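You operate a simulated robot arm through the tools that you are given. There is no shell and no other tool. Be economical: measure what you need, move in short steps, check, and stop when the job is done.

You are at the controls of a simulated two-armed robot. One attempt, no reset.

Task
Take the steel disc on the top of the island table and put it away on the top of the repair bench. Put the wooden sanding block on the top of the island table away on the top of the steel valve cradle. Stack the DN 40 flat white box from the top of the island table on top of the DN 15 flat white box. Take the black gauge that says "637" from the top of the island table and put it on the corner of the packing bench. Fetch the silver basket and stand it on the shelf under the island table. Take the brass valve that says "3" from the top of the island table and put it on the top of the wall bench. Stack the M20 red tin from the top of the island table on top of the M12 red tin. Do these in any order. Set down upright: silver basket, brass valve.

Only the result counts: the job must be done as asked and must still hold three seconds after the hand-in. Knocking over, shifting, dropping, spilling or breaking anything else fails it.

Robot
Two 6-joint arms with two-finger parallel grippers on one trunk, on a base that drives. Base frame: it is fixed to the floor where the robot stands at the start and does not move with it; the origin is under the middle of the robot, x ahead of it, y to its left, z up. Lengths are in mm, angles in rad, forces in N, time in s.
The left shoulder is at the start at [60, 187, 1172], the right one opposite. With the tool pointing down near the work surface each hand reaches from about 220 to 620 mm from the robot's upright axis, wherever it stands, measured 20 degrees to its own side. Places, roughly: corner of the packing bench [2500, -3800, 800]; shelf under the island table [600, 0, 300]; silver basket (5x5x11 cm) [700, -100, 900]; top of the repair bench [-6500, -3700, 800]; top of the steel valve cradle [-6000, 0, 600]; top of the wall bench [2500, 0, 800]; wooden sanding block (6x4x4 cm) [400, -100, 900]. Payload 1.57 kg a hand.
The TCP of each hand is the grasp point between the finger pads, 30 mm short of the fingertips. In the tool frame z runs along the fingers and y along their closing line. Largest opening 110 mm; finger width 24, thickness 12; the body of the gripper, 48 by 112 mm, starts 78 mm behind the TCP.
Orientation is that of the tool frame in the base frame, as a unit quaternion [w, x, y, z]. With the fingers straight down and closing along the base's y, the tool's x points along the base's -x, its y along +y and its z along -z.

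Tools
- The arms move only by the tool move_arm. It takes "left_increments", "right_increments" or both (then of equal length, played together; a hand with none holds still); each is a list of rows, each an object of numbers (a shift or turn left out is 0, a gripper value left out holds the last): "grip": the gripper command, from -1 (fully open) to 1 (shut), values between in proportion; "dx", "dy", "dz": the shift along the tool's x, y, z in cm; "ax", "ay", "az": the turn, a rotation vector about the tool's x, y, z in rad. In form: [{"grip": .., "dx": .., "dy": .., "dz": .., "ax": .., "ay": .., "az": ..}, ...]. A call has 1 to 10 rows; each row shifts and turns the commanded pose from where the row before left it, along the tool's axes as they then stand. Each row takes 0.2 s and may step no farther than 50 mm and 0.15 rad from the row before; otherwise, or with a gripper value out of range, the whole call is refused. Where a pose cannot be reached the arm comes as near as it can. A force on the tool above 40 N (or 10 N above the force at the start of the call, whichever is more), or a blocked arm, ends the call early, and 0.2 s more pass. The fingers move at their own pace (about 153 mm/s each) and stop on an object; they squeeze with about 20 N. The grip force told is the motor's: it shows also when the fingers shut on nothing. Time passes only in rows, and 0.2 s behind the last, so rows that do not move let the fingers close. The reply holds the time, the measured pose of the TCP, the force on the tool along the base axes, the opening and the grip force, in the units named above and with some noise, with the torque about the TCP (base axes, N m) and any sound that the robot's microphone picked up, and new pictures: "views" is both (left out), scene, wrist or none (wrist: the cameras of the hands that moved).
- Cameras (640 x 400 px; columns grow to the right, rows downward): "scene" is now at [-5.6, 3.5, 1690.1]; the picture's right is [-0.14, -0.99, 0.00], its down [-0.88, 0.12, -0.46] and it looks along [0.46, -0.06, -0.89] (base axes); focal length 268 px, centre (320, 200). "left" rides on the left gripper at [70, -16, -141] in its tool frame; the picture's right is [0.23, 0.97, 0.00], its down [-0.85, 0.20, -0.48] and it looks along [-0.47, 0.11, 0.88] (tool axes); focal length 222 px, centre (320, 200). "right" rides on the right gripper at [70, 16, -141] in its tool frame; the picture's right is [-0.23, 0.97, 0.00], its down [-0.86, -0.20, -0.48] and it looks along [-0.47, -0.11, 0.88] (tool axes); focal length 222 px, centre (320, 200). There is no depth. A picture from a camera that has moved, and an enlarged one, comes with that camera's place and axes in the base frame and with its lens. The place of the scene camera against the robot may be out by one fixed shift of up to 18 mm in any direction.
- lift_body(by): slides the trunk up (or, below 0, down) by that many mm; the arms and the scene camera ride with it, the base frame stays. It gives what a move gives, with no picture.
- steer(legs): drives the robot by 1 to 6 legs, each [ahead, left, turn to the left] in mm, mm and rad, along the robot's own axes; the way and the turn of a leg run together, so that a leg with both is an arc; at most 1500 mm and 3.142 rad a leg. The arms and the cameras ride along, it lands a little off, and it stops where it bumps. It gives what a move gives, and a new picture of the scene camera.
- aim_head(pan, tilt): turns the head with the scene camera to pan (to the left, within 1.501 rad either way) and tilt (down, from -0.506 to 1.204), counted from straight ahead of the robot. It gives what a move gives, and a new picture of the scene camera.
- zoom(camera, box): a new picture of the part [left, top, right, bottom] of that camera's present view, enlarged. No time passes.
- job_done(): hands the job in; it is judged then, once.

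Work in short steps. Places have to be worked out from the pictures, the camera data and where the tool is seen: move nearer, look again, correct. Check each grasp and each placing, and mend what went wrong. You have 207 turns and 260 pictures in all, those below and enlarged ones among them. Open the grippers and draw the arms clear of the work before you hand the job in, unless the task says otherwise.

The tools are called after "Request:" as a command line: name --argument value ..., lists and objects as JSON in quotes. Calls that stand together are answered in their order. move_arm: Moves the arms, as the interface text tells. Its arguments: {"type":"object","properties":{"left_increments":{"type":"array"},"right_increments":{"type":"array"},"views":{"type":"string","enum":["both","scene","wrist","none"]}},"required":[]} The other tools are called the same way: lift_body (by) slides the trunk up or down; steer (legs) drives the base; aim_head (pan, tilt) turns the head that bears the scene camera; zoom (camera, box) takes an enlarged picture of a part of a camera's view; job_done () hands the job in.

At the start:

```text
t: 0.0
left_tcp_pos: [415.5, 179.1, 1109.4]
left_ee_rot: [0.0, 0.001, 1.0, 0.0]
left_ft_force: [-0.1, -0.5, -1.0]
left_wrist_torque: [-0.04, -0.02, -0.01]
left_width: 110.2
left_gripper_force: 0.0
right_tcp_pos: [426.4, -147.5, 1081.3]
right_ee_rot: [0.0, -0.001, 1.0, 0.0]
right_ft_force: [-0.6, 0.4, -0.5]
right_wrist_torque: [0.01, 0.02, 0.02]
right_width: 110.0
right_gripper_force: 0.1
trunk travel left (down, up): [-800.0, 190.0]
robot x, y, heading: [0.9, -2.3, -0.001]
head pan, tilt: [-0.14, 1.087]
```

scene: 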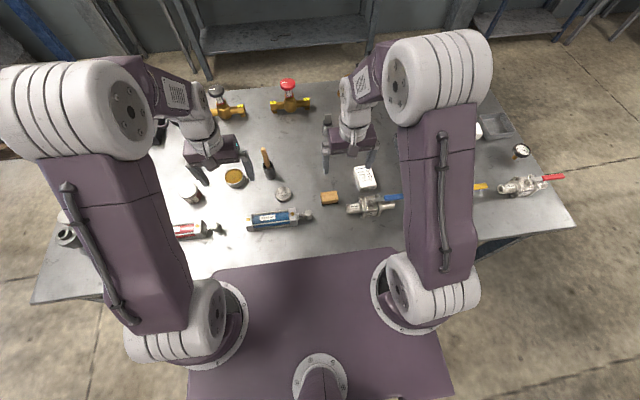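
right: 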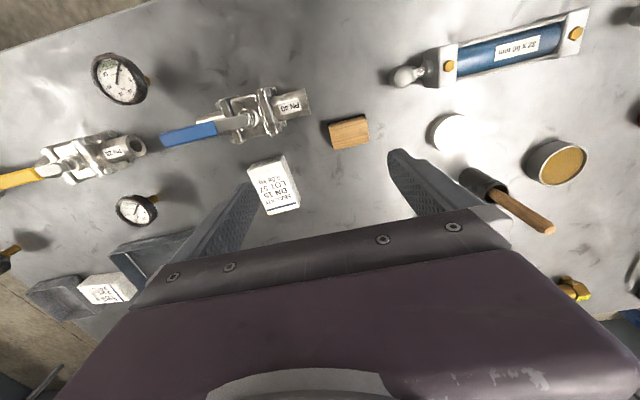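
left: 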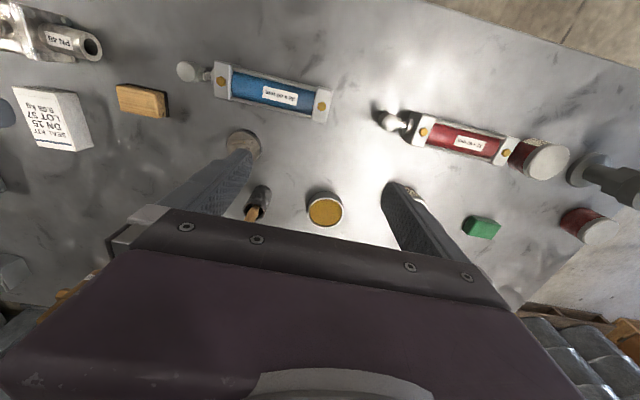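

The arms hide parts of the table; I first enlarge the scene view to identify things.

Request:
zoom --camera "scene" --box '[140, 70, 360, 250]'

Request:
zoom --camera "scene" --box '[320, 70, 580, 250]'

```text
2.22 times, centred on (250, 160) of scene
camera zoom: at [-5.6, 3.5, 1690.1], right [-0.14, -0.99, 0.0], down [-0.88, 0.12, -0.46], along [0.46, -0.06, -0.89], focal length 596 px, centre (476, 289)
```

zoom: 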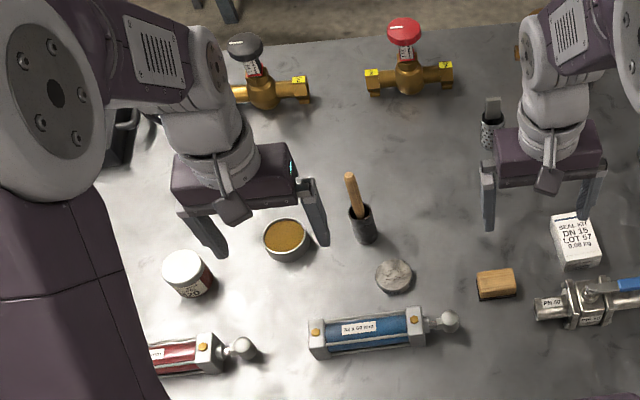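

```text
2.22 times, centred on (450, 160) of scene
camera zoom: at [-5.6, 3.5, 1690.1], right [-0.14, -0.99, 0.0], down [-0.88, 0.12, -0.46], along [0.46, -0.06, -0.89], focal length 596 px, centre (31, 289)
```

zoom: 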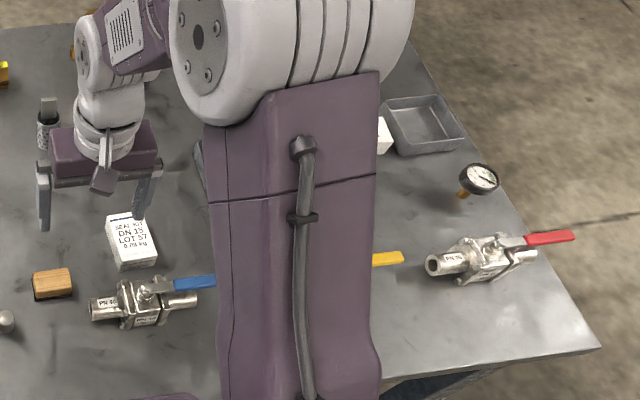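

Valves with black and red handwheels, disc at about (470,75), block at about (435,-85), mesh basket behind the right hand. I back off and turn, so the arms leave the view, then look at the table.

Request:
steer --legs '[[-400, 0, 0], [0, 0, 1.1]]'

Request:
aim_head --pan -1.1 --tilt 0.75

```text
t: 5.3
left_tcp_pos: [-378.7, 448.2, 1109.1]
left_ee_rot: [-0.001, -0.527, 0.85, 0.0]
left_ft_force: [0.1, -0.4, 0.4]
left_wrist_torque: [0.01, -0.05, 0.0]
left_width: 109.9
left_gripper_force: 0.0
right_tcp_pos: [-81.7, 313.2, 1081.8]
right_ee_rot: [0.0, -0.527, 0.85, 0.0]
right_ft_force: [0.3, -0.1, 0.1]
right_wrist_torque: [0.01, 0.01, -0.01]
right_width: 110.0
right_gripper_force: 0.1
trunk travel left (down, up): [-800.0, 190.0]
robot x, y, heading: [-403.1, -3.9, 1.107]
head pan, tilt: [-0.14, 1.087]
camera scene: at [-402.3, 9.0, 1690.1], right [0.83, -0.56, 0.0], down [-0.5, -0.73, -0.46], along [0.26, 0.38, -0.89], focal length 268 px, centre (320, 200)
```

scene: 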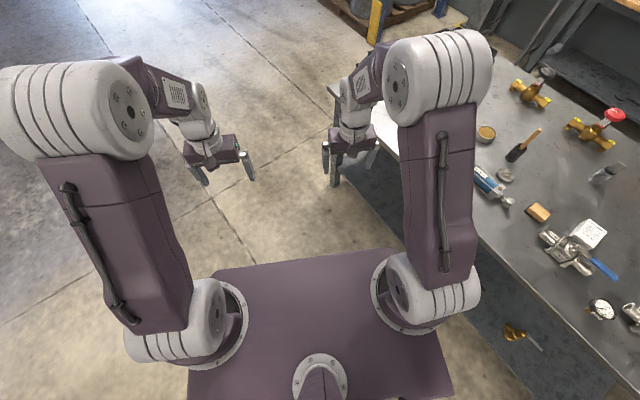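

```text
t: 6.5
left_tcp_pos: [-379.9, 448.5, 1107.3]
left_ee_rot: [0.0, -0.528, 0.849, -0.001]
left_ft_force: [0.4, -0.7, 0.4]
left_wrist_torque: [0.01, 0.03, 0.03]
left_width: 110.2
left_gripper_force: 0.1
right_tcp_pos: [-81.5, 314.3, 1080.7]
right_ee_rot: [-0.001, -0.527, 0.85, 0.001]
right_ft_force: [0.0, 0.2, -0.1]
right_wrist_torque: [0.02, -0.05, -0.04]
right_width: 110.2
right_gripper_force: 0.0
trunk travel left (down, up): [-800.0, 190.0]
robot x, y, heading: [-404.0, -2.9, 1.112]
head pan, tilt: [-1.1, 0.75]
camera scene: at [-355.7, -42.6, 1715.1], right [0.01, -1.0, 0.0], down [-0.68, -0.01, -0.73], along [0.73, 0.01, -0.68], focal length 268 px, centre (320, 200)
```

scene: 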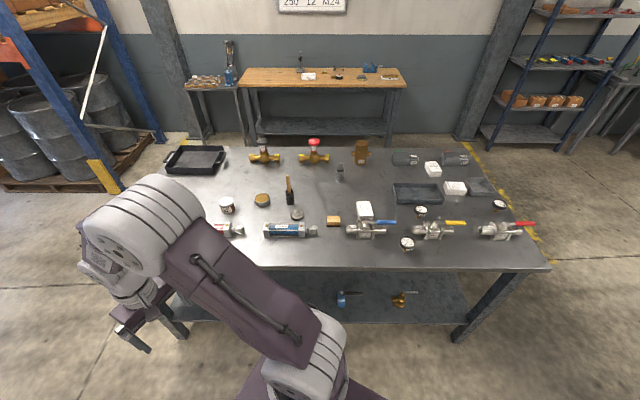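

Nice overview. I enlarge parts of this view.

Request:
zoom --camera "scene" --box '[320, 135, 560, 285]'

Request:
zoom --camera "scene" --box '[150, 130, 390, 280]'

Request:
zoom --camera "scene" --box '[180, 30, 420, 160]'

Request:
zoom --camera "scene" --box '[240, 260, 560, 400]'

```text
2.67 times, centred on (440, 210) of scene
camera zoom: at [-355.7, -42.6, 1715.1], right [0.01, -1.0, 0.0], down [-0.68, -0.01, -0.73], along [0.73, 0.01, -0.68], focal length 715 px, centre (0, 173)
```

zoom: 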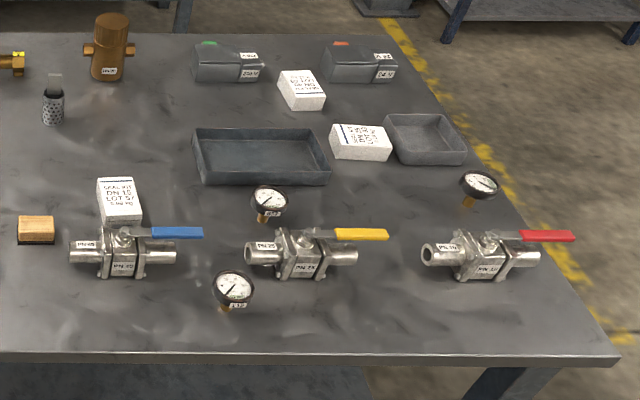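

```text
2.67 times, centred on (270, 205) of scene
camera zoom: at [-355.7, -42.6, 1715.1], right [0.01, -1.0, 0.0], down [-0.68, -0.01, -0.73], along [0.73, 0.01, -0.68], focal length 715 px, centre (453, 187)
```

zoom: 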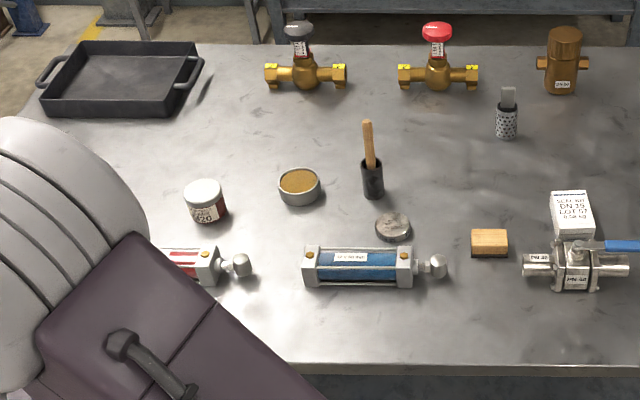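

```text
2.67 times, centred on (300, 95) of scene
camera zoom: at [-355.7, -42.6, 1715.1], right [0.01, -1.0, 0.0], down [-0.68, -0.01, -0.73], along [0.73, 0.01, -0.68], focal length 715 px, centre (373, 480)
```

zoom: 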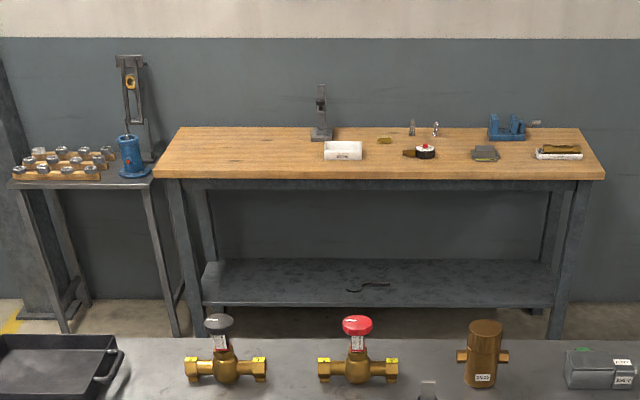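

```text
2.00 times, centred on (400, 330) of scene
camera zoom: at [-355.7, -42.6, 1715.1], right [0.01, -1.0, 0.0], down [-0.68, -0.01, -0.73], along [0.73, 0.01, -0.68], focal length 536 px, centre (160, -60)
```

zoom: 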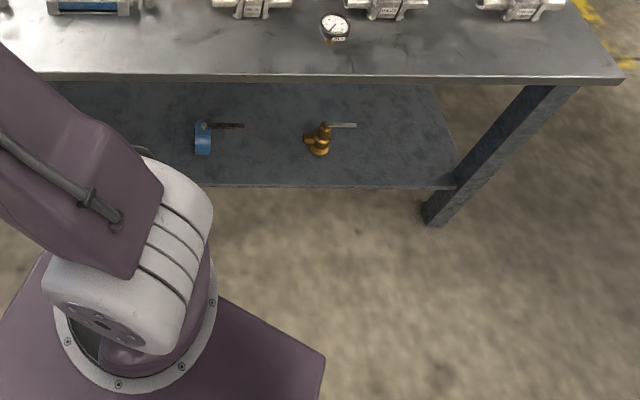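

I read the labels with tighter enlargements.

Request:
zoom --camera "scene" --box '[240, 132, 340, 172]'

Request:
zoom --camera "scene" --box '[395, 190, 515, 255]'

Request:
zoom --camera "scene" --box '[390, 145, 510, 205]'

Request:
aim_head --pan -0.6 --tilt 0.75

```text
6.40 times, centred on (290, 152) of scene
camera zoom: at [-355.7, -42.6, 1715.1], right [0.01, -1.0, 0.0], down [-0.68, -0.01, -0.73], along [0.73, 0.01, -0.68], focal length 1716 px, centre (512, 507)
```

zoom: 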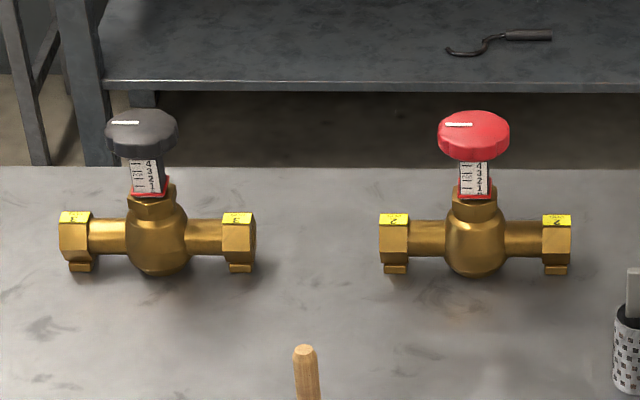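

```text
5.33 times, centred on (455, 222) of scene
camera zoom: at [-355.7, -42.6, 1715.1], right [0.01, -1.0, 0.0], down [-0.68, -0.01, -0.73], along [0.73, 0.01, -0.68], focal length 1430 px, centre (-400, 80)
```

zoom: 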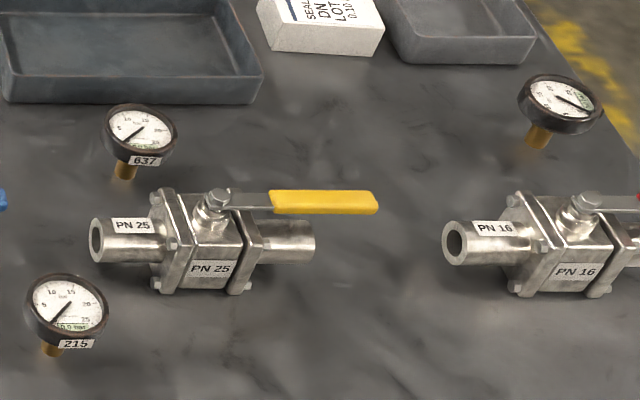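

```text
5.33 times, centred on (450, 175) of scene
camera zoom: at [-355.7, -42.6, 1715.1], right [0.01, -1.0, 0.0], down [-0.68, -0.01, -0.73], along [0.73, 0.01, -0.68], focal length 1430 px, centre (-373, 333)
```

zoom: 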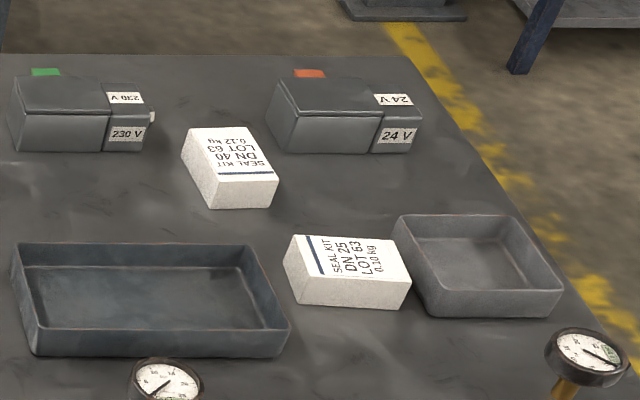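

```text
t: 7.4
left_tcp_pos: [-379.8, 448.3, 1108.6]
left_ee_rot: [0.0, -0.528, 0.849, 0.0]
left_ft_force: [-0.1, 0.6, 0.2]
left_wrist_torque: [-0.03, 0.01, 0.02]
left_width: 110.1
left_gripper_force: 0.0
right_tcp_pos: [-81.2, 313.6, 1081.5]
right_ee_rot: [0.0, -0.528, 0.849, -0.001]
right_ft_force: [0.9, -0.1, 0.8]
right_wrist_torque: [0.04, -0.03, -0.04]
right_width: 110.2
right_gripper_force: 0.0
trunk travel left (down, up): [-800.0, 190.0]
robot x, y, heading: [-406.7, -1.5, 1.114]
head pan, tilt: [-0.6, 0.75]
camera scene: at [-366.2, -3.4, 1715.1], right [0.49, -0.87, 0.0], down [-0.6, -0.33, -0.73], along [0.64, 0.36, -0.68], focal length 268 px, centre (320, 200)
```

scene: 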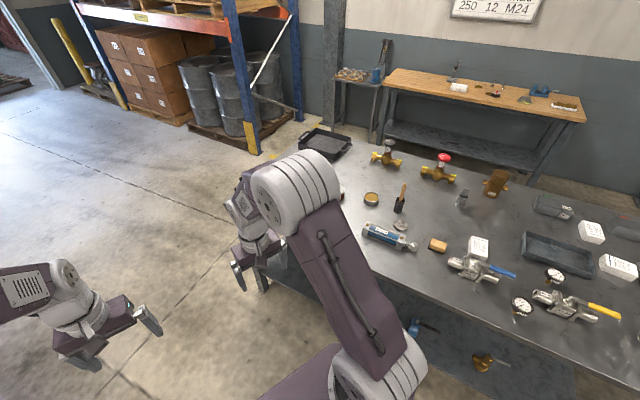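

Gauge 637 found at roughly (462,-467); DN40 box is the one next to the 230 V/24 V blocks. I check the valve's number, then turn the other way to see the left side of the table.

Request:
zoom --camera "scene" --box '[362, 135, 462, 190]'

Request:
steer --legs '[[0, 0, -2.2]]'

Request:
aim_head --pan 1.2 --tilt 0.75

```text
6.40 times, centred on (412, 162) of scene
camera zoom: at [-366.2, -3.4, 1715.1], right [0.49, -0.87, 0.0], down [-0.6, -0.33, -0.73], along [0.64, 0.36, -0.68], focal length 1716 px, centre (-269, 440)
```

zoom: 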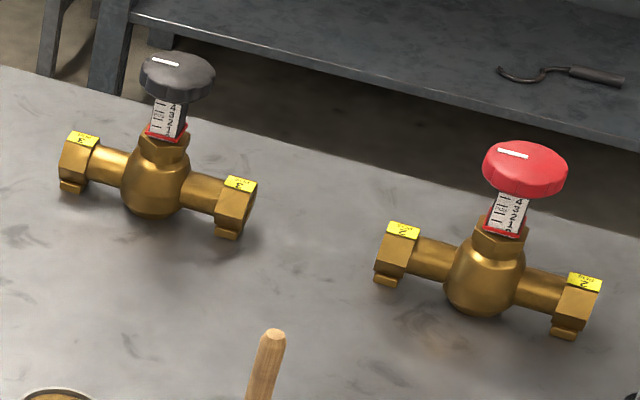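

```text
t: 13.2
left_tcp_pos: [-67.5, -304.7, 1108.7]
left_ee_rot: [-0.001, 0.54, 0.842, 0.001]
left_ft_force: [-0.8, 0.1, 0.0]
left_wrist_torque: [0.0, -0.03, -0.03]
left_width: 110.0
left_gripper_force: 0.0
right_tcp_pos: [-359.1, -451.5, 1080.9]
right_ee_rot: [0.0, 0.541, 0.841, 0.0]
right_ft_force: [0.3, 0.3, 0.3]
right_wrist_torque: [-0.02, 0.0, -0.01]
right_width: 110.2
right_gripper_force: 0.1
trunk travel left (down, up): [-800.0, 190.0]
robot x, y, heading: [-401.8, -3.2, -1.138]
head pan, tilt: [-0.6, 0.75]
camera scene: at [-450.9, -17.2, 1715.2], right [-0.99, 0.17, 0.0], down [0.12, 0.67, -0.73], along [-0.12, -0.72, -0.68], focal length 268 px, centre (320, 200)
```

scene: 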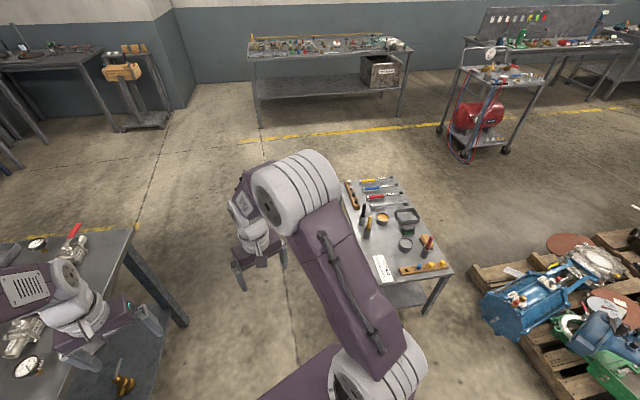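

```text
t: 15.0
left_tcp_pos: [-67.0, -305.4, 1109.3]
left_ee_rot: [0.0, 0.54, 0.841, 0.001]
left_ft_force: [0.5, -0.4, 0.6]
left_wrist_torque: [0.03, 0.0, -0.02]
left_width: 109.9
left_gripper_force: 0.0
right_tcp_pos: [-359.3, -451.7, 1080.5]
right_ee_rot: [-0.001, 0.54, 0.841, 0.0]
right_ft_force: [-0.3, 0.4, -0.9]
right_wrist_torque: [0.0, 0.03, 0.01]
right_width: 110.2
right_gripper_force: 0.1
trunk travel left (down, up): [-800.0, 190.0]
robot x, y, heading: [-403.2, -0.9, -1.141]
head pan, tilt: [1.201, 0.75]
camera scene: at [-354.1, 69.2, 1715.2], right [0.06, -1.0, 0.0], down [-0.68, -0.04, -0.73], along [0.73, 0.04, -0.68], focal length 268 px, centre (320, 200)
```

scene: 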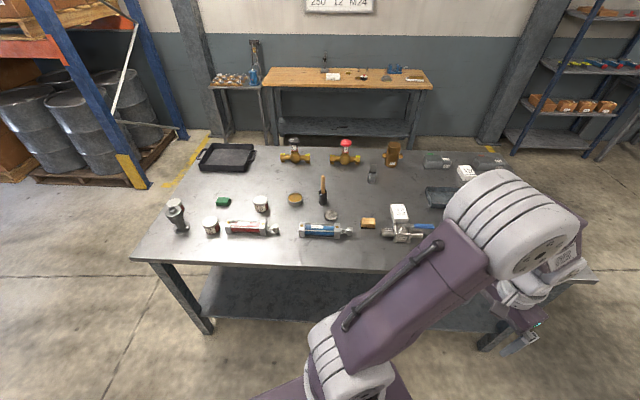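

Black-wheel valve is "3". Now the tins and disc.

Request:
zoom --camera "scene" --box '[160, 180, 300, 250]'

Request:
zoom --camera "scene" --box '[270, 140, 430, 245]'

```text
4.57 times, centred on (230, 215) of scene
camera zoom: at [-354.1, 69.2, 1715.2], right [0.06, -1.0, 0.0], down [-0.68, -0.04, -0.73], along [0.73, 0.04, -0.68], focal length 1226 px, centre (731, 131)
```

zoom: 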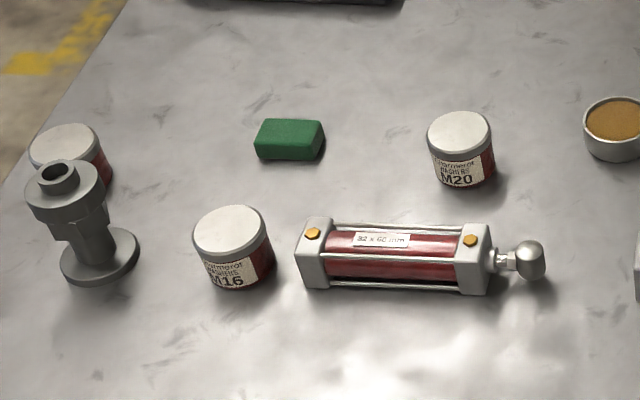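

```text
3.81 times, centred on (350, 192) of scene
camera zoom: at [-354.1, 69.2, 1715.2], right [0.06, -1.0, 0.0], down [-0.68, -0.04, -0.73], along [0.73, 0.04, -0.68], focal length 1021 px, centre (206, 229)
```

zoom: 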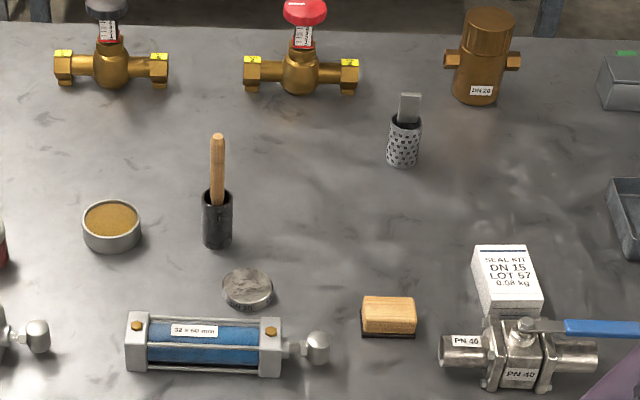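

M20 at about (500,384), M16 (no), and a hidden tin at about (455,757), probably M12, behind a grey fitting. I drive to near (0,200) to bring the left hand over M20.

Request:
steer --legs '[[0, 0, 1.141], [0, 200, 0], [400, 0, 0]]'

Request:
aim_head --pan 0.5 --tilt 0.95

```text
t: 21.5
left_tcp_pos: [395.3, 376.8, 1110.2]
left_ee_rot: [0.001, -0.004, 1.0, 0.0]
left_ft_force: [0.0, 0.6, 0.1]
left_wrist_torque: [-0.01, -0.01, -0.03]
left_width: 110.2
left_gripper_force: 0.1
right_tcp_pos: [409.8, 51.2, 1082.0]
right_ee_rot: [-0.001, -0.006, 1.0, 0.001]
right_ft_force: [-0.5, 0.4, 1.2]
right_wrist_torque: [-0.03, 0.0, 0.02]
right_width: 110.0
right_gripper_force: 0.0
trunk travel left (down, up): [-800.0, 190.0]
robot x, y, heading: [-17.5, 196.7, 0.013]
head pan, tilt: [1.201, 0.75]
camera scene: at [-58.4, 283.7, 1715.1], right [0.94, -0.35, 0.0], down [-0.24, -0.64, -0.73], along [0.26, 0.68, -0.68], focal length 268 px, centre (320, 200)
```

scene: 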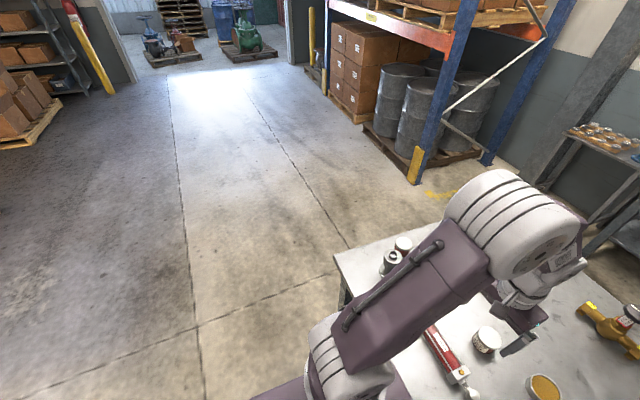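

```text
t: 22.6
left_tcp_pos: [394.4, 376.3, 1109.1]
left_ee_rot: [0.0, -0.005, 1.0, -0.001]
left_ft_force: [0.6, 0.3, -0.1]
left_wrist_torque: [0.01, -0.04, 0.0]
left_width: 110.1
left_gripper_force: 0.1
right_tcp_pos: [411.0, 52.1, 1081.0]
right_ee_rot: [0.0, -0.004, 1.0, 0.0]
right_ft_force: [0.0, 0.4, 0.2]
right_wrist_torque: [-0.02, 0.03, 0.03]
right_width: 110.1
right_gripper_force: 0.0
trunk travel left (down, up): [-800.0, 190.0]
robot x, y, heading: [-18.9, 194.6, 0.009]
head pan, tilt: [0.499, 0.949]
camera scene: at [-23.0, 241.5, 1699.6], right [0.49, -0.87, 0.0], down [-0.71, -0.4, -0.58], along [0.51, 0.28, -0.81], focal length 268 px, centre (320, 200)
```

scene: 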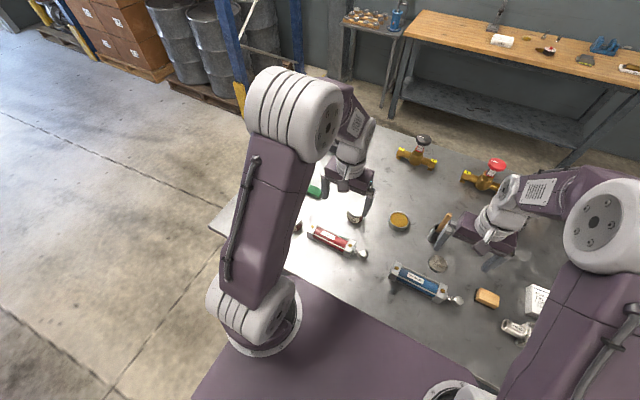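

Move the left hand above M20 and look with its wrist camera.

Request:
move_arm --left_increments '[{"dx": -4.5, "dz": 2}, {"dx": -4.5, "dy": 0.5, "dz": 2}, {"dz": 3}]' --views "wrist"

```text
t: 23.4
left_tcp_pos: [484.6, 380.4, 1041.2]
left_ee_rot: [0.001, -0.006, 1.0, 0.0]
left_ft_force: [-0.3, -0.6, 0.6]
left_wrist_torque: [0.0, -0.03, -0.01]
left_width: 110.2
left_gripper_force: 0.1
right_tcp_pos: [409.2, 51.2, 1081.5]
right_ee_rot: [0.001, -0.005, 1.0, 0.0]
right_ft_force: [-0.4, 0.4, 0.4]
right_wrist_torque: [-0.01, -0.04, -0.01]
right_width: 110.1
right_gripper_force: 0.2
trunk travel left (down, up): [-800.0, 190.0]
robot x, y, heading: [-16.1, 190.4, 0.006]
head pan, tilt: [0.499, 0.949]
camera left: at [414.6, 363.9, 1182.5], right [-0.24, 0.97, 0.0], down [0.85, 0.21, 0.48], along [0.47, 0.11, -0.88], focal length 222 px, centre (320, 200)
```

left: 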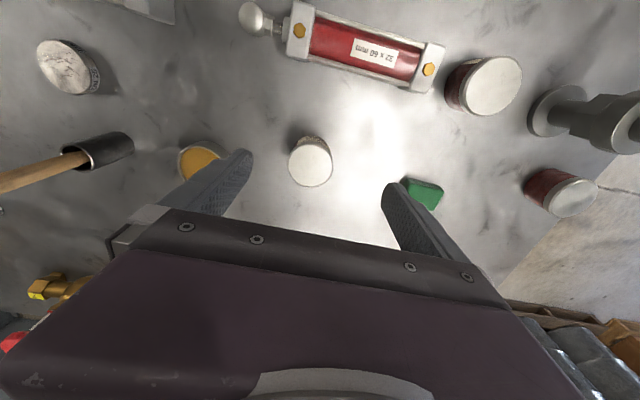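

M20 lid estimated at (510,372). Center over it and descend, with a check.

Request:
move_arm --left_increments '[{"dx": -2.5, "dy": -0.8, "dz": 2}, {"dz": 4}]' --views "wrist"

Request:
zoom --camera "left" --box '[400, 40, 640, 230]'

```text
t: 23.9
left_tcp_pos: [510.6, 377.2, 979.1]
left_ee_rot: [0.001, -0.005, 1.0, 0.0]
left_ft_force: [-0.3, 0.4, 0.0]
left_wrist_torque: [-0.02, 0.01, 0.01]
left_width: 110.0
left_gripper_force: 0.1
right_tcp_pos: [411.6, 53.0, 1081.7]
right_ee_rot: [0.0, -0.005, 1.0, 0.0]
right_ft_force: [-1.4, -1.0, 0.4]
right_wrist_torque: [0.0, 0.04, -0.03]
right_width: 110.4
right_gripper_force: 0.0
trunk travel left (down, up): [-800.0, 190.0]
robot x, y, heading: [-16.9, 193.0, 0.009]
head pan, tilt: [0.499, 0.949]
camera left: at [441.1, 358.7, 1120.0], right [-0.24, 0.97, 0.0], down [0.85, 0.21, 0.48], along [0.47, 0.11, -0.88], focal length 222 px, centre (320, 200)
```

left: 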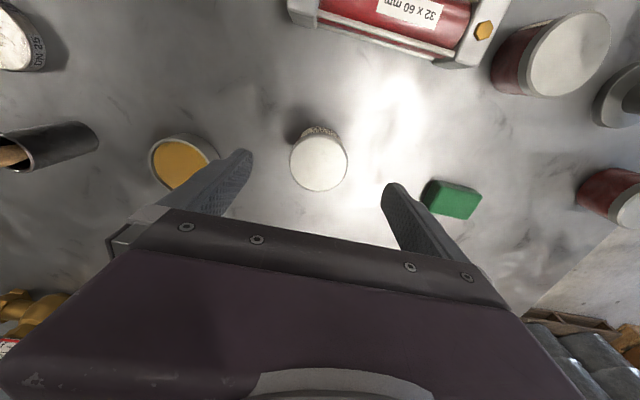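

```text
2.11 times, centred on (520, 135) of left
camera zoom: at [441.1, 358.7, 1120.0], right [-0.24, 0.97, 0.0], down [0.85, 0.21, 0.48], along [0.47, 0.11, -0.88], focal length 468 px, centre (-101, 337)
```

zoom: 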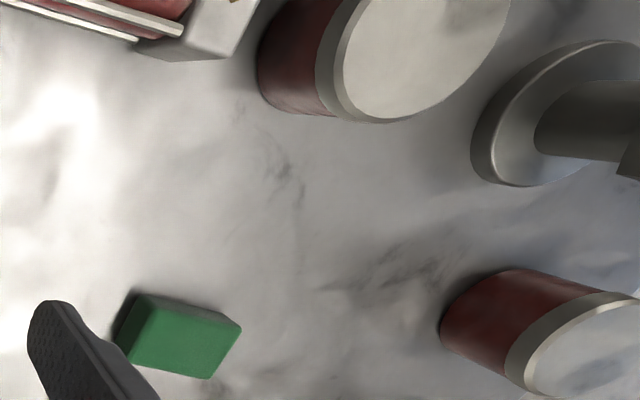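

Nearly centred; descend to z≈893 and grip.

Request:
move_arm --left_increments '[{"dx": -0.5, "dy": -0.2, "dz": 3}, {"dz": 3}, {"dz": 2.6}, {"grip": 1}, {"grip": 1}, {"grip": 1}]' --views "wrist"

```text
t: 25.4
left_tcp_pos: [515.7, 373.4, 894.0]
left_ee_rot: [0.0, -0.004, 1.0, 0.0]
left_ft_force: [1.0, 0.7, 1.7]
left_wrist_torque: [-0.06, -0.05, 0.03]
left_width: 61.6
left_gripper_force: 19.8
right_tcp_pos: [410.7, 52.0, 1081.1]
right_ee_rot: [0.0, -0.006, 1.0, 0.0]
right_ft_force: [-0.4, -0.4, 0.3]
right_wrist_torque: [0.01, 0.01, -0.02]
right_width: 109.9
right_gripper_force: 0.1
trunk travel left (down, up): [-800.0, 190.0]
robot x, y, heading: [-19.7, 196.4, 0.012]
head pan, tilt: [0.499, 0.949]
camera left: at [444.6, 355.2, 1035.9], right [-0.24, 0.97, 0.0], down [0.85, 0.21, 0.48], along [0.47, 0.11, -0.88], focal length 222 px, centre (320, 200)
```

left: 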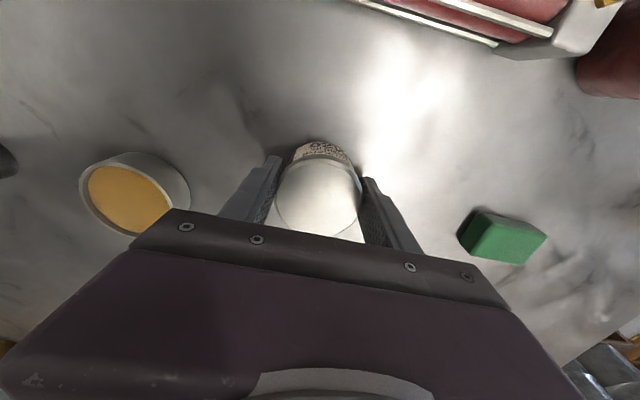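

Gripped. Lift and strafe left toward M12 at about (475,749).

Request:
move_arm --left_increments '[{"dz": -5}, {"dz": -5}, {"dz": -5}, {"dx": 3}]' --views "none"

Request:
steer --legs '[[0, 350, 0]]'

Request:
zoom --camera "left" --box '[0, 0, 640, 400]'

```text
t: 26.4
left_tcp_pos: [483.2, 370.4, 1045.1]
left_ee_rot: [0.001, -0.004, 1.0, -0.001]
left_ft_force: [-0.4, -0.5, -3.3]
left_wrist_torque: [0.01, -0.01, 0.01]
left_width: 61.8
left_gripper_force: 19.8
right_tcp_pos: [410.2, 51.3, 1082.1]
right_ee_rot: [0.0, -0.005, 1.0, 0.0]
right_ft_force: [0.3, 0.3, 0.1]
right_wrist_torque: [0.03, 0.02, 0.02]
right_width: 110.1
right_gripper_force: 0.1
trunk travel left (down, up): [-800.0, 190.0]
robot x, y, heading: [-17.0, 194.0, 0.008]
head pan, tilt: [0.499, 0.949]
```

```text
t: 28.6
left_tcp_pos: [485.0, 717.5, 1045.7]
left_ee_rot: [0.0, -0.001, 1.0, 0.001]
left_ft_force: [-0.2, 0.0, -3.0]
left_wrist_torque: [-0.01, 0.01, -0.01]
left_width: 61.7
left_gripper_force: 20.0
right_tcp_pos: [408.2, 398.0, 1081.3]
right_ee_rot: [0.0, -0.002, 1.0, 0.0]
right_ft_force: [0.0, -0.1, 0.2]
right_wrist_torque: [0.02, 0.0, -0.01]
right_width: 110.2
right_gripper_force: 0.1
trunk travel left (down, up): [-800.0, 190.0]
robot x, y, heading: [-18.1, 544.3, 0.002]
head pan, tilt: [0.499, 0.949]
camera scene: at [-23.8, 590.1, 1699.6], right [0.48, -0.88, 0.0], down [-0.71, -0.39, -0.58], along [0.51, 0.28, -0.81], focal length 268 px, centre (320, 200)
```

scene: 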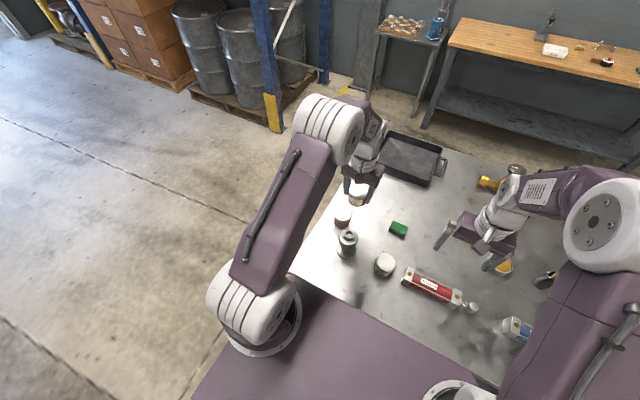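

```text
1.00 times, centred on (320, 200) of left
camera zoom: at [413.1, 699.8, 1186.5], right [-0.23, 0.97, 0.0], down [0.85, 0.2, 0.48], along [0.47, 0.11, -0.88], focal length 222 px, centre (320, 200)
```

zoom: 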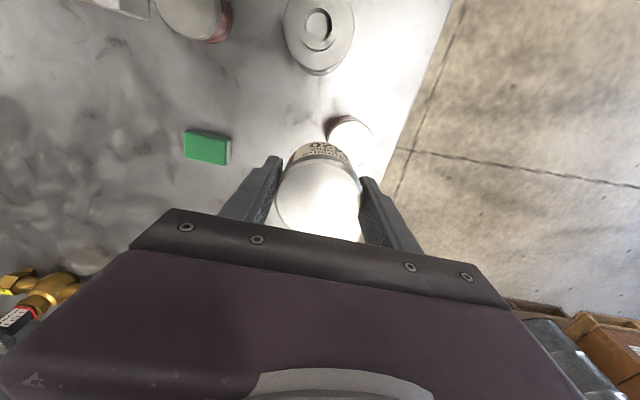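

Check the label of the tin below and measure it.

Request:
zoom --camera "scene" --box '[315, 175, 405, 285]'

Request:
zoom --camera "left" --box '[260, 60, 440, 210]'

```text
3.64 times, centred on (360, 230) of scene
camera zoom: at [-23.8, 590.1, 1699.6], right [0.48, -0.88, 0.0], down [-0.71, -0.39, -0.58], along [0.51, 0.28, -0.81], focal length 975 px, centre (174, 91)
```

zoom: 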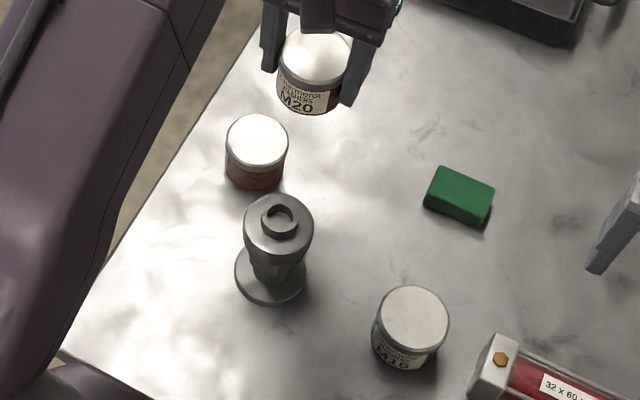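

```text
2.67 times, centred on (350, 135) of left
camera zoom: at [413.1, 699.8, 1186.5], right [-0.23, 0.97, 0.0], down [0.85, 0.2, 0.48], along [0.47, 0.11, -0.88], focal length 592 px, centre (240, 373)
```

zoom: 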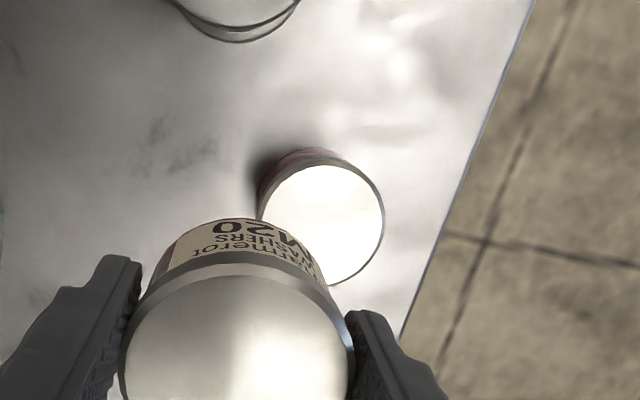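

M12 (only remaining red tin) lid at ≈(480.5,757,890), two measurements agree. Move above and lower most of the way.

Request:
move_arm --left_increments '[{"dx": 0.45, "dy": 2}, {"dy": 1.95}, {"dz": 3}, {"dz": 3}, {"dz": 2.5}, {"dz": 0.5}]' --views "both"

Request:
zoom --camera "scene" --box '[300, 160, 400, 260]'

```text
t: 30.0
left_tcp_pos: [481.4, 756.9, 955.3]
left_ee_rot: [0.0, -0.002, 1.0, 0.001]
left_ft_force: [0.2, -0.2, -2.4]
left_wrist_torque: [0.0, 0.0, 0.05]
left_width: 61.4
left_gripper_force: 20.1
right_tcp_pos: [407.4, 398.4, 1081.1]
right_ee_rot: [0.0, -0.002, 1.0, 0.0]
right_ft_force: [-0.3, -0.2, 0.1]
right_wrist_torque: [-0.01, 0.0, 0.02]
right_width: 110.2
right_gripper_force: 0.0
trunk travel left (down, up): [-800.0, 190.0]
robot x, y, heading: [-25.1, 542.2, 0.002]
head pan, tilt: [0.499, 0.949]
camera scene: at [-23.7, 592.1, 1699.6], right [0.48, -0.88, 0.0], down [-0.71, -0.39, -0.58], along [0.51, 0.28, -0.81], focal length 268 px, centre (320, 200)
camera left: at [409.9, 740.0, 1096.5], right [-0.23, 0.97, 0.0], down [0.85, 0.2, 0.48], along [0.47, 0.11, -0.88], focal length 222 px, centre (320, 200)
```

scene: 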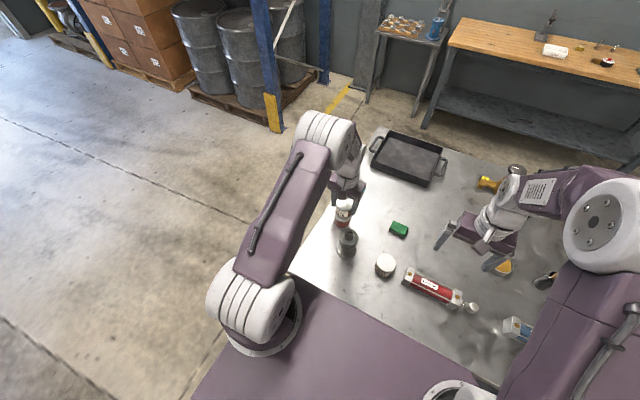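
left: 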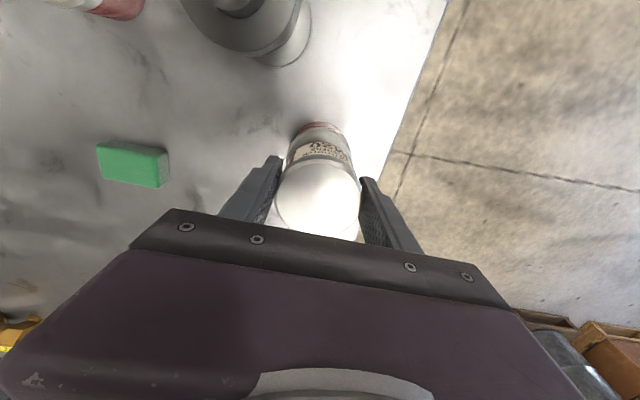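

```text
4.00 times, centred on (350, 210) of scene
camera zoom: at [-23.7, 592.1, 1699.6], right [0.48, -0.88, 0.0], down [-0.71, -0.39, -0.58], along [0.51, 0.28, -0.81], focal length 1072 px, centre (200, 160)
```

zoom: 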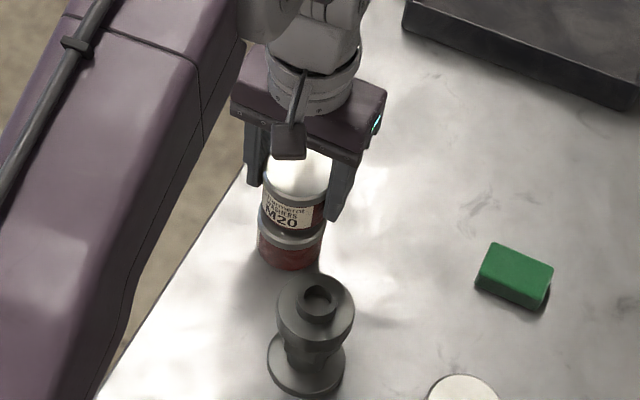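

Alignment looks good. Lower gently to contact.

Request:
move_arm --left_increments '[{"dz": 1}, {"dz": 0.5}, {"dz": 0.3}, {"dz": 0.2}]' --views "wrist"

```text
t: 31.0
left_tcp_pos: [478.4, 756.9, 935.4]
left_ee_rot: [0.001, -0.001, 1.0, -0.001]
left_ft_force: [1.6, 3.7, 14.1]
left_wrist_torque: [0.02, 0.0, 0.09]
left_width: 61.4
left_gripper_force: 20.0
right_tcp_pos: [404.7, 398.9, 1082.3]
right_ee_rot: [0.0, -0.001, 1.0, 0.0]
right_ft_force: [-0.1, 0.0, 0.6]
right_wrist_torque: [0.01, -0.01, 0.0]
right_width: 110.0
right_gripper_force: 0.0
trunk travel left (down, up): [-800.0, 190.0]
robot x, y, heading: [-21.4, 544.1, 0.007]
head pan, tilt: [0.499, 0.949]
camera left: at [406.9, 740.4, 1077.5], right [-0.23, 0.97, 0.0], down [0.85, 0.2, 0.48], along [0.47, 0.11, -0.88], focal length 222 px, centre (320, 200)
```

left: 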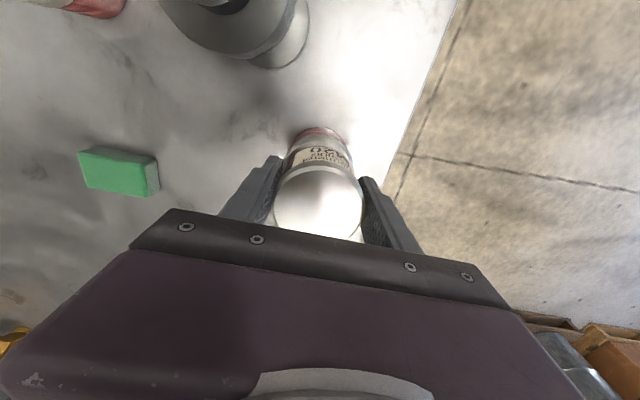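

Contact made (14 N). Release and rise straight up.

Request:
move_arm --left_increments '[{"dz": -0.1}, {"grip": -0.3}, {"grip": -0.3}, {"dz": -4}, {"dz": -5}, {"dz": -5, "grip": -1}]' --views "both"

Request:
zoom --camera "scene" --box '[300, 160, 400, 260]'

```text
t: 32.4
left_tcp_pos: [477.5, 756.2, 1078.2]
left_ee_rot: [0.001, 0.0, 1.0, 0.0]
left_ft_force: [-0.7, 0.4, -0.5]
left_wrist_torque: [0.0, 0.01, -0.01]
left_width: 110.2
left_gripper_force: 0.1
right_tcp_pos: [407.4, 398.1, 1082.1]
right_ee_rot: [0.0, -0.001, 1.0, 0.0]
right_ft_force: [0.1, -0.8, -0.1]
right_wrist_torque: [0.04, 0.01, -0.01]
right_width: 109.9
right_gripper_force: 0.1
trunk travel left (down, up): [-800.0, 190.0]
robot x, y, heading: [-15.8, 543.1, 0.007]
head pan, tilt: [0.499, 0.949]
camera scene: at [-25.6, 591.5, 1699.6], right [0.48, -0.88, 0.0], down [-0.71, -0.39, -0.58], along [0.51, 0.28, -0.81], focal length 268 px, centre (320, 200)
camera left: at [406.2, 738.3, 1220.3], right [-0.23, 0.97, 0.0], down [0.85, 0.2, 0.48], along [0.47, 0.11, -0.88], focal length 222 px, centre (320, 200)
```

scene: 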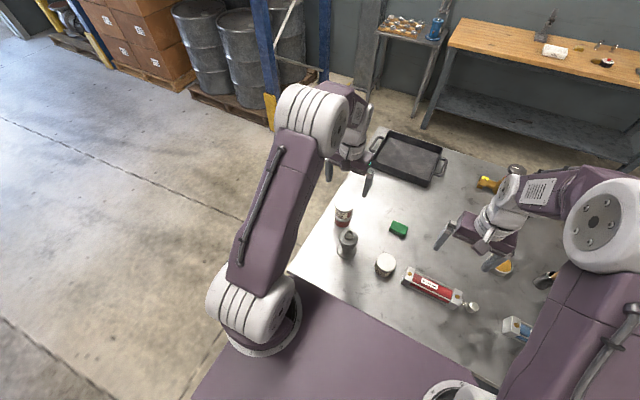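
left: 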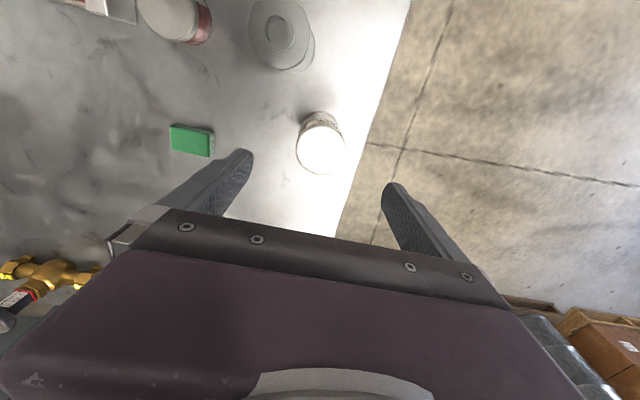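

```text
4.00 times, centred on (350, 210) of scene
camera zoom: at [-25.6, 591.5, 1699.6], right [0.48, -0.88, 0.0], down [-0.71, -0.39, -0.58], along [0.51, 0.28, -0.81], focal length 1072 px, centre (200, 160)
```

zoom: 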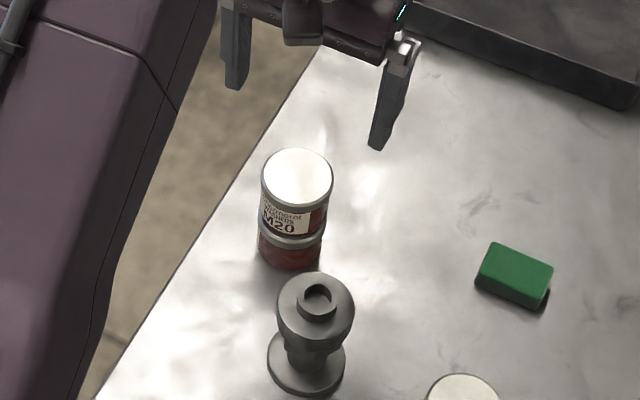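

Tins stacked. Next strafe right so that the right hand is near the 637 gauge (≈(462,-467)).

Request:
move_arm --left_increments '[{"dx": 4, "dz": -2}, {"dx": 4, "dz": -2}]' --views "none"

Request:
steer --legs '[[0, -860, 0]]'

Request:
zoom --camera "right" --box '[0, 0, 640, 400]'

```text
t: 33.0
left_tcp_pos: [392.4, 756.9, 1113.7]
left_ee_rot: [0.002, -0.001, 1.0, 0.0]
left_ft_force: [-0.4, 0.3, -0.3]
left_wrist_torque: [-0.01, 0.0, -0.01]
left_width: 110.0
left_gripper_force: 0.0
right_tcp_pos: [405.6, 398.7, 1081.4]
right_ee_rot: [0.001, -0.002, 1.0, 0.0]
right_ft_force: [-0.1, 0.1, -0.5]
right_wrist_torque: [0.02, -0.03, 0.04]
right_width: 109.7
right_gripper_force: 0.0
trunk travel left (down, up): [-800.0, 190.0]
robot x, y, heading: [-18.8, 545.6, 0.006]
head pan, tilt: [0.499, 0.949]
```

```text
t: 37.6
left_tcp_pos: [399.4, -110.1, 1112.0]
left_ee_rot: [0.0, -0.002, 1.0, 0.0]
left_ft_force: [0.4, -0.8, -0.2]
left_wrist_torque: [0.04, 0.02, 0.02]
left_width: 109.9
left_gripper_force: 0.1
right_tcp_pos: [411.1, -467.0, 1080.8]
right_ee_rot: [0.0, -0.002, 1.0, 0.0]
right_ft_force: [-0.4, 0.9, 0.2]
right_wrist_torque: [0.03, 0.02, 0.03]
right_width: 109.9
right_gripper_force: 0.0
trunk travel left (down, up): [-800.0, 190.0]
robot x, y, heading: [-17.2, -327.3, 0.001]
head pan, tilt: [0.499, 0.949]
camera scene: at [-21.3, -275.7, 1699.6], right [0.48, -0.88, 0.0], down [-0.71, -0.39, -0.58], along [0.51, 0.28, -0.81], focal length 268 px, centre (320, 200)
```

scene: 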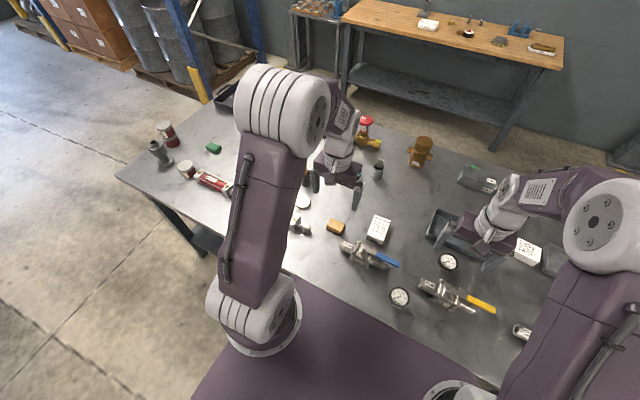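

```text
1.00 times, centred on (320, 200) of right
camera zoom: at [341.2, -452.7, 1223.0], right [0.22, 0.97, 0.0], down [0.86, -0.2, 0.48], along [0.47, -0.11, -0.88], focal length 222 px, centre (320, 200)
```

zoom: 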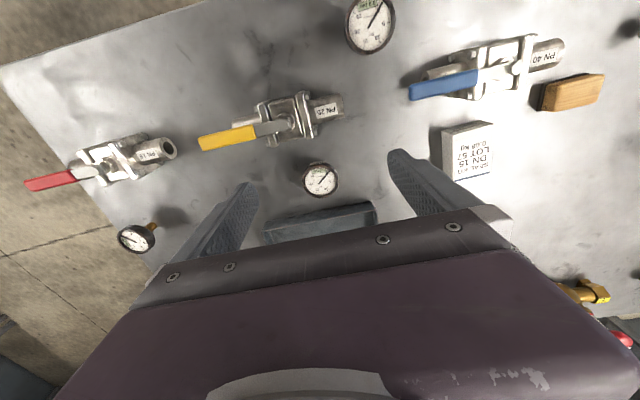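

Request:
zoom --camera "scene" --box '[380, 220, 500, 310]'

Request:
zoom --camera "right" --box '[250, 130, 400, 240]'

```text
4.44 times, centred on (440, 265) of scene
camera zoom: at [-21.3, -275.7, 1699.6], right [0.48, -0.88, 0.0], down [-0.71, -0.39, -0.58], along [0.51, 0.28, -0.81], focal length 1192 px, centre (-213, -89)
```

zoom: 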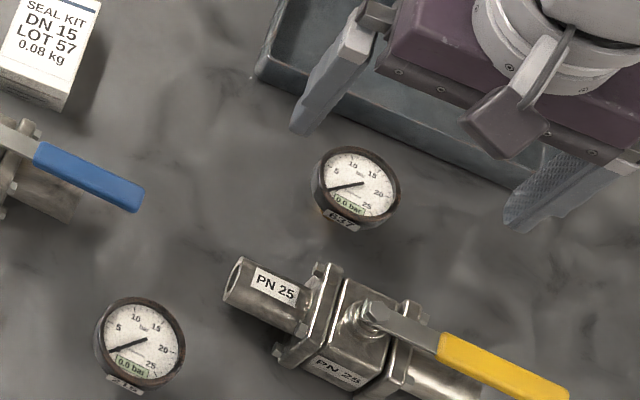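

```text
3.64 times, centred on (325, 185) of right
camera zoom: at [341.2, -452.7, 1223.0], right [0.22, 0.97, 0.0], down [0.86, -0.2, 0.48], along [0.47, -0.11, -0.88], focal length 808 px, centre (302, 254)
```

zoom: 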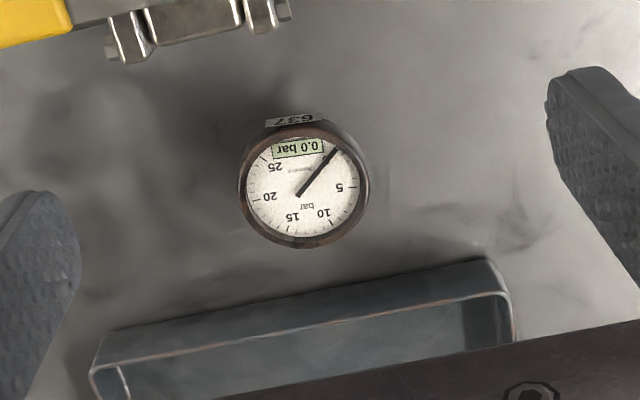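

The 637 gauge stands with its dial facing up at ≈(485,-485). Move above it and look again.

Request:
move_arm --right_increments '[{"dx": -4, "dy": -0.9, "dz": 4}, {"dx": -3.4, "dy": -0.9, "dz": 4}, {"dz": 3}]' --views "wrist"

Request:
zoom --camera "right" --box '[230, 120, 410, 230]'

Request:
zoom --camera "scene" --box '[400, 210, 500, 290]'

```text
refused: row 1 steps farther than a row can; nothing moved
```

```text
3.56 times, centred on (320, 175) of right
camera zoom: at [341.2, -452.7, 1223.0], right [0.22, 0.97, 0.0], down [0.86, -0.2, 0.48], along [0.47, -0.11, -0.88], focal length 790 px, centre (320, 289)
```

zoom: 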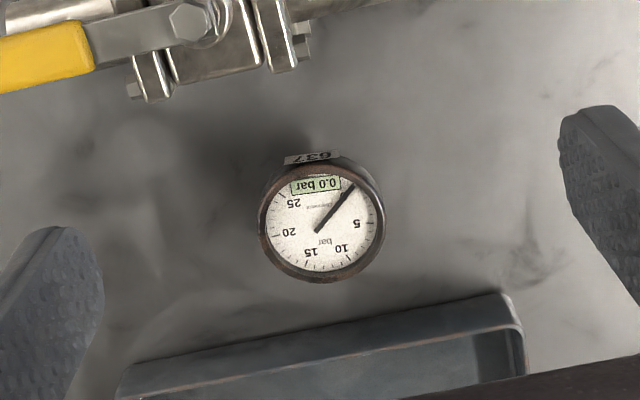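

```text
5.00 times, centred on (450, 250) of scene
camera zoom: at [-21.3, -275.7, 1699.6], right [0.48, -0.88, 0.0], down [-0.71, -0.39, -0.58], along [0.51, 0.28, -0.81], focal length 1340 px, centre (-330, -50)
```

zoom: 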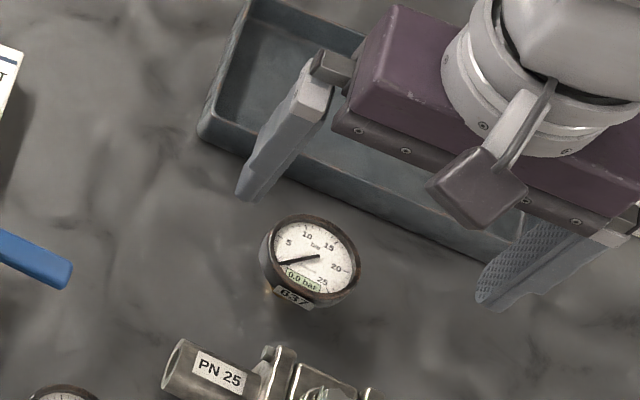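

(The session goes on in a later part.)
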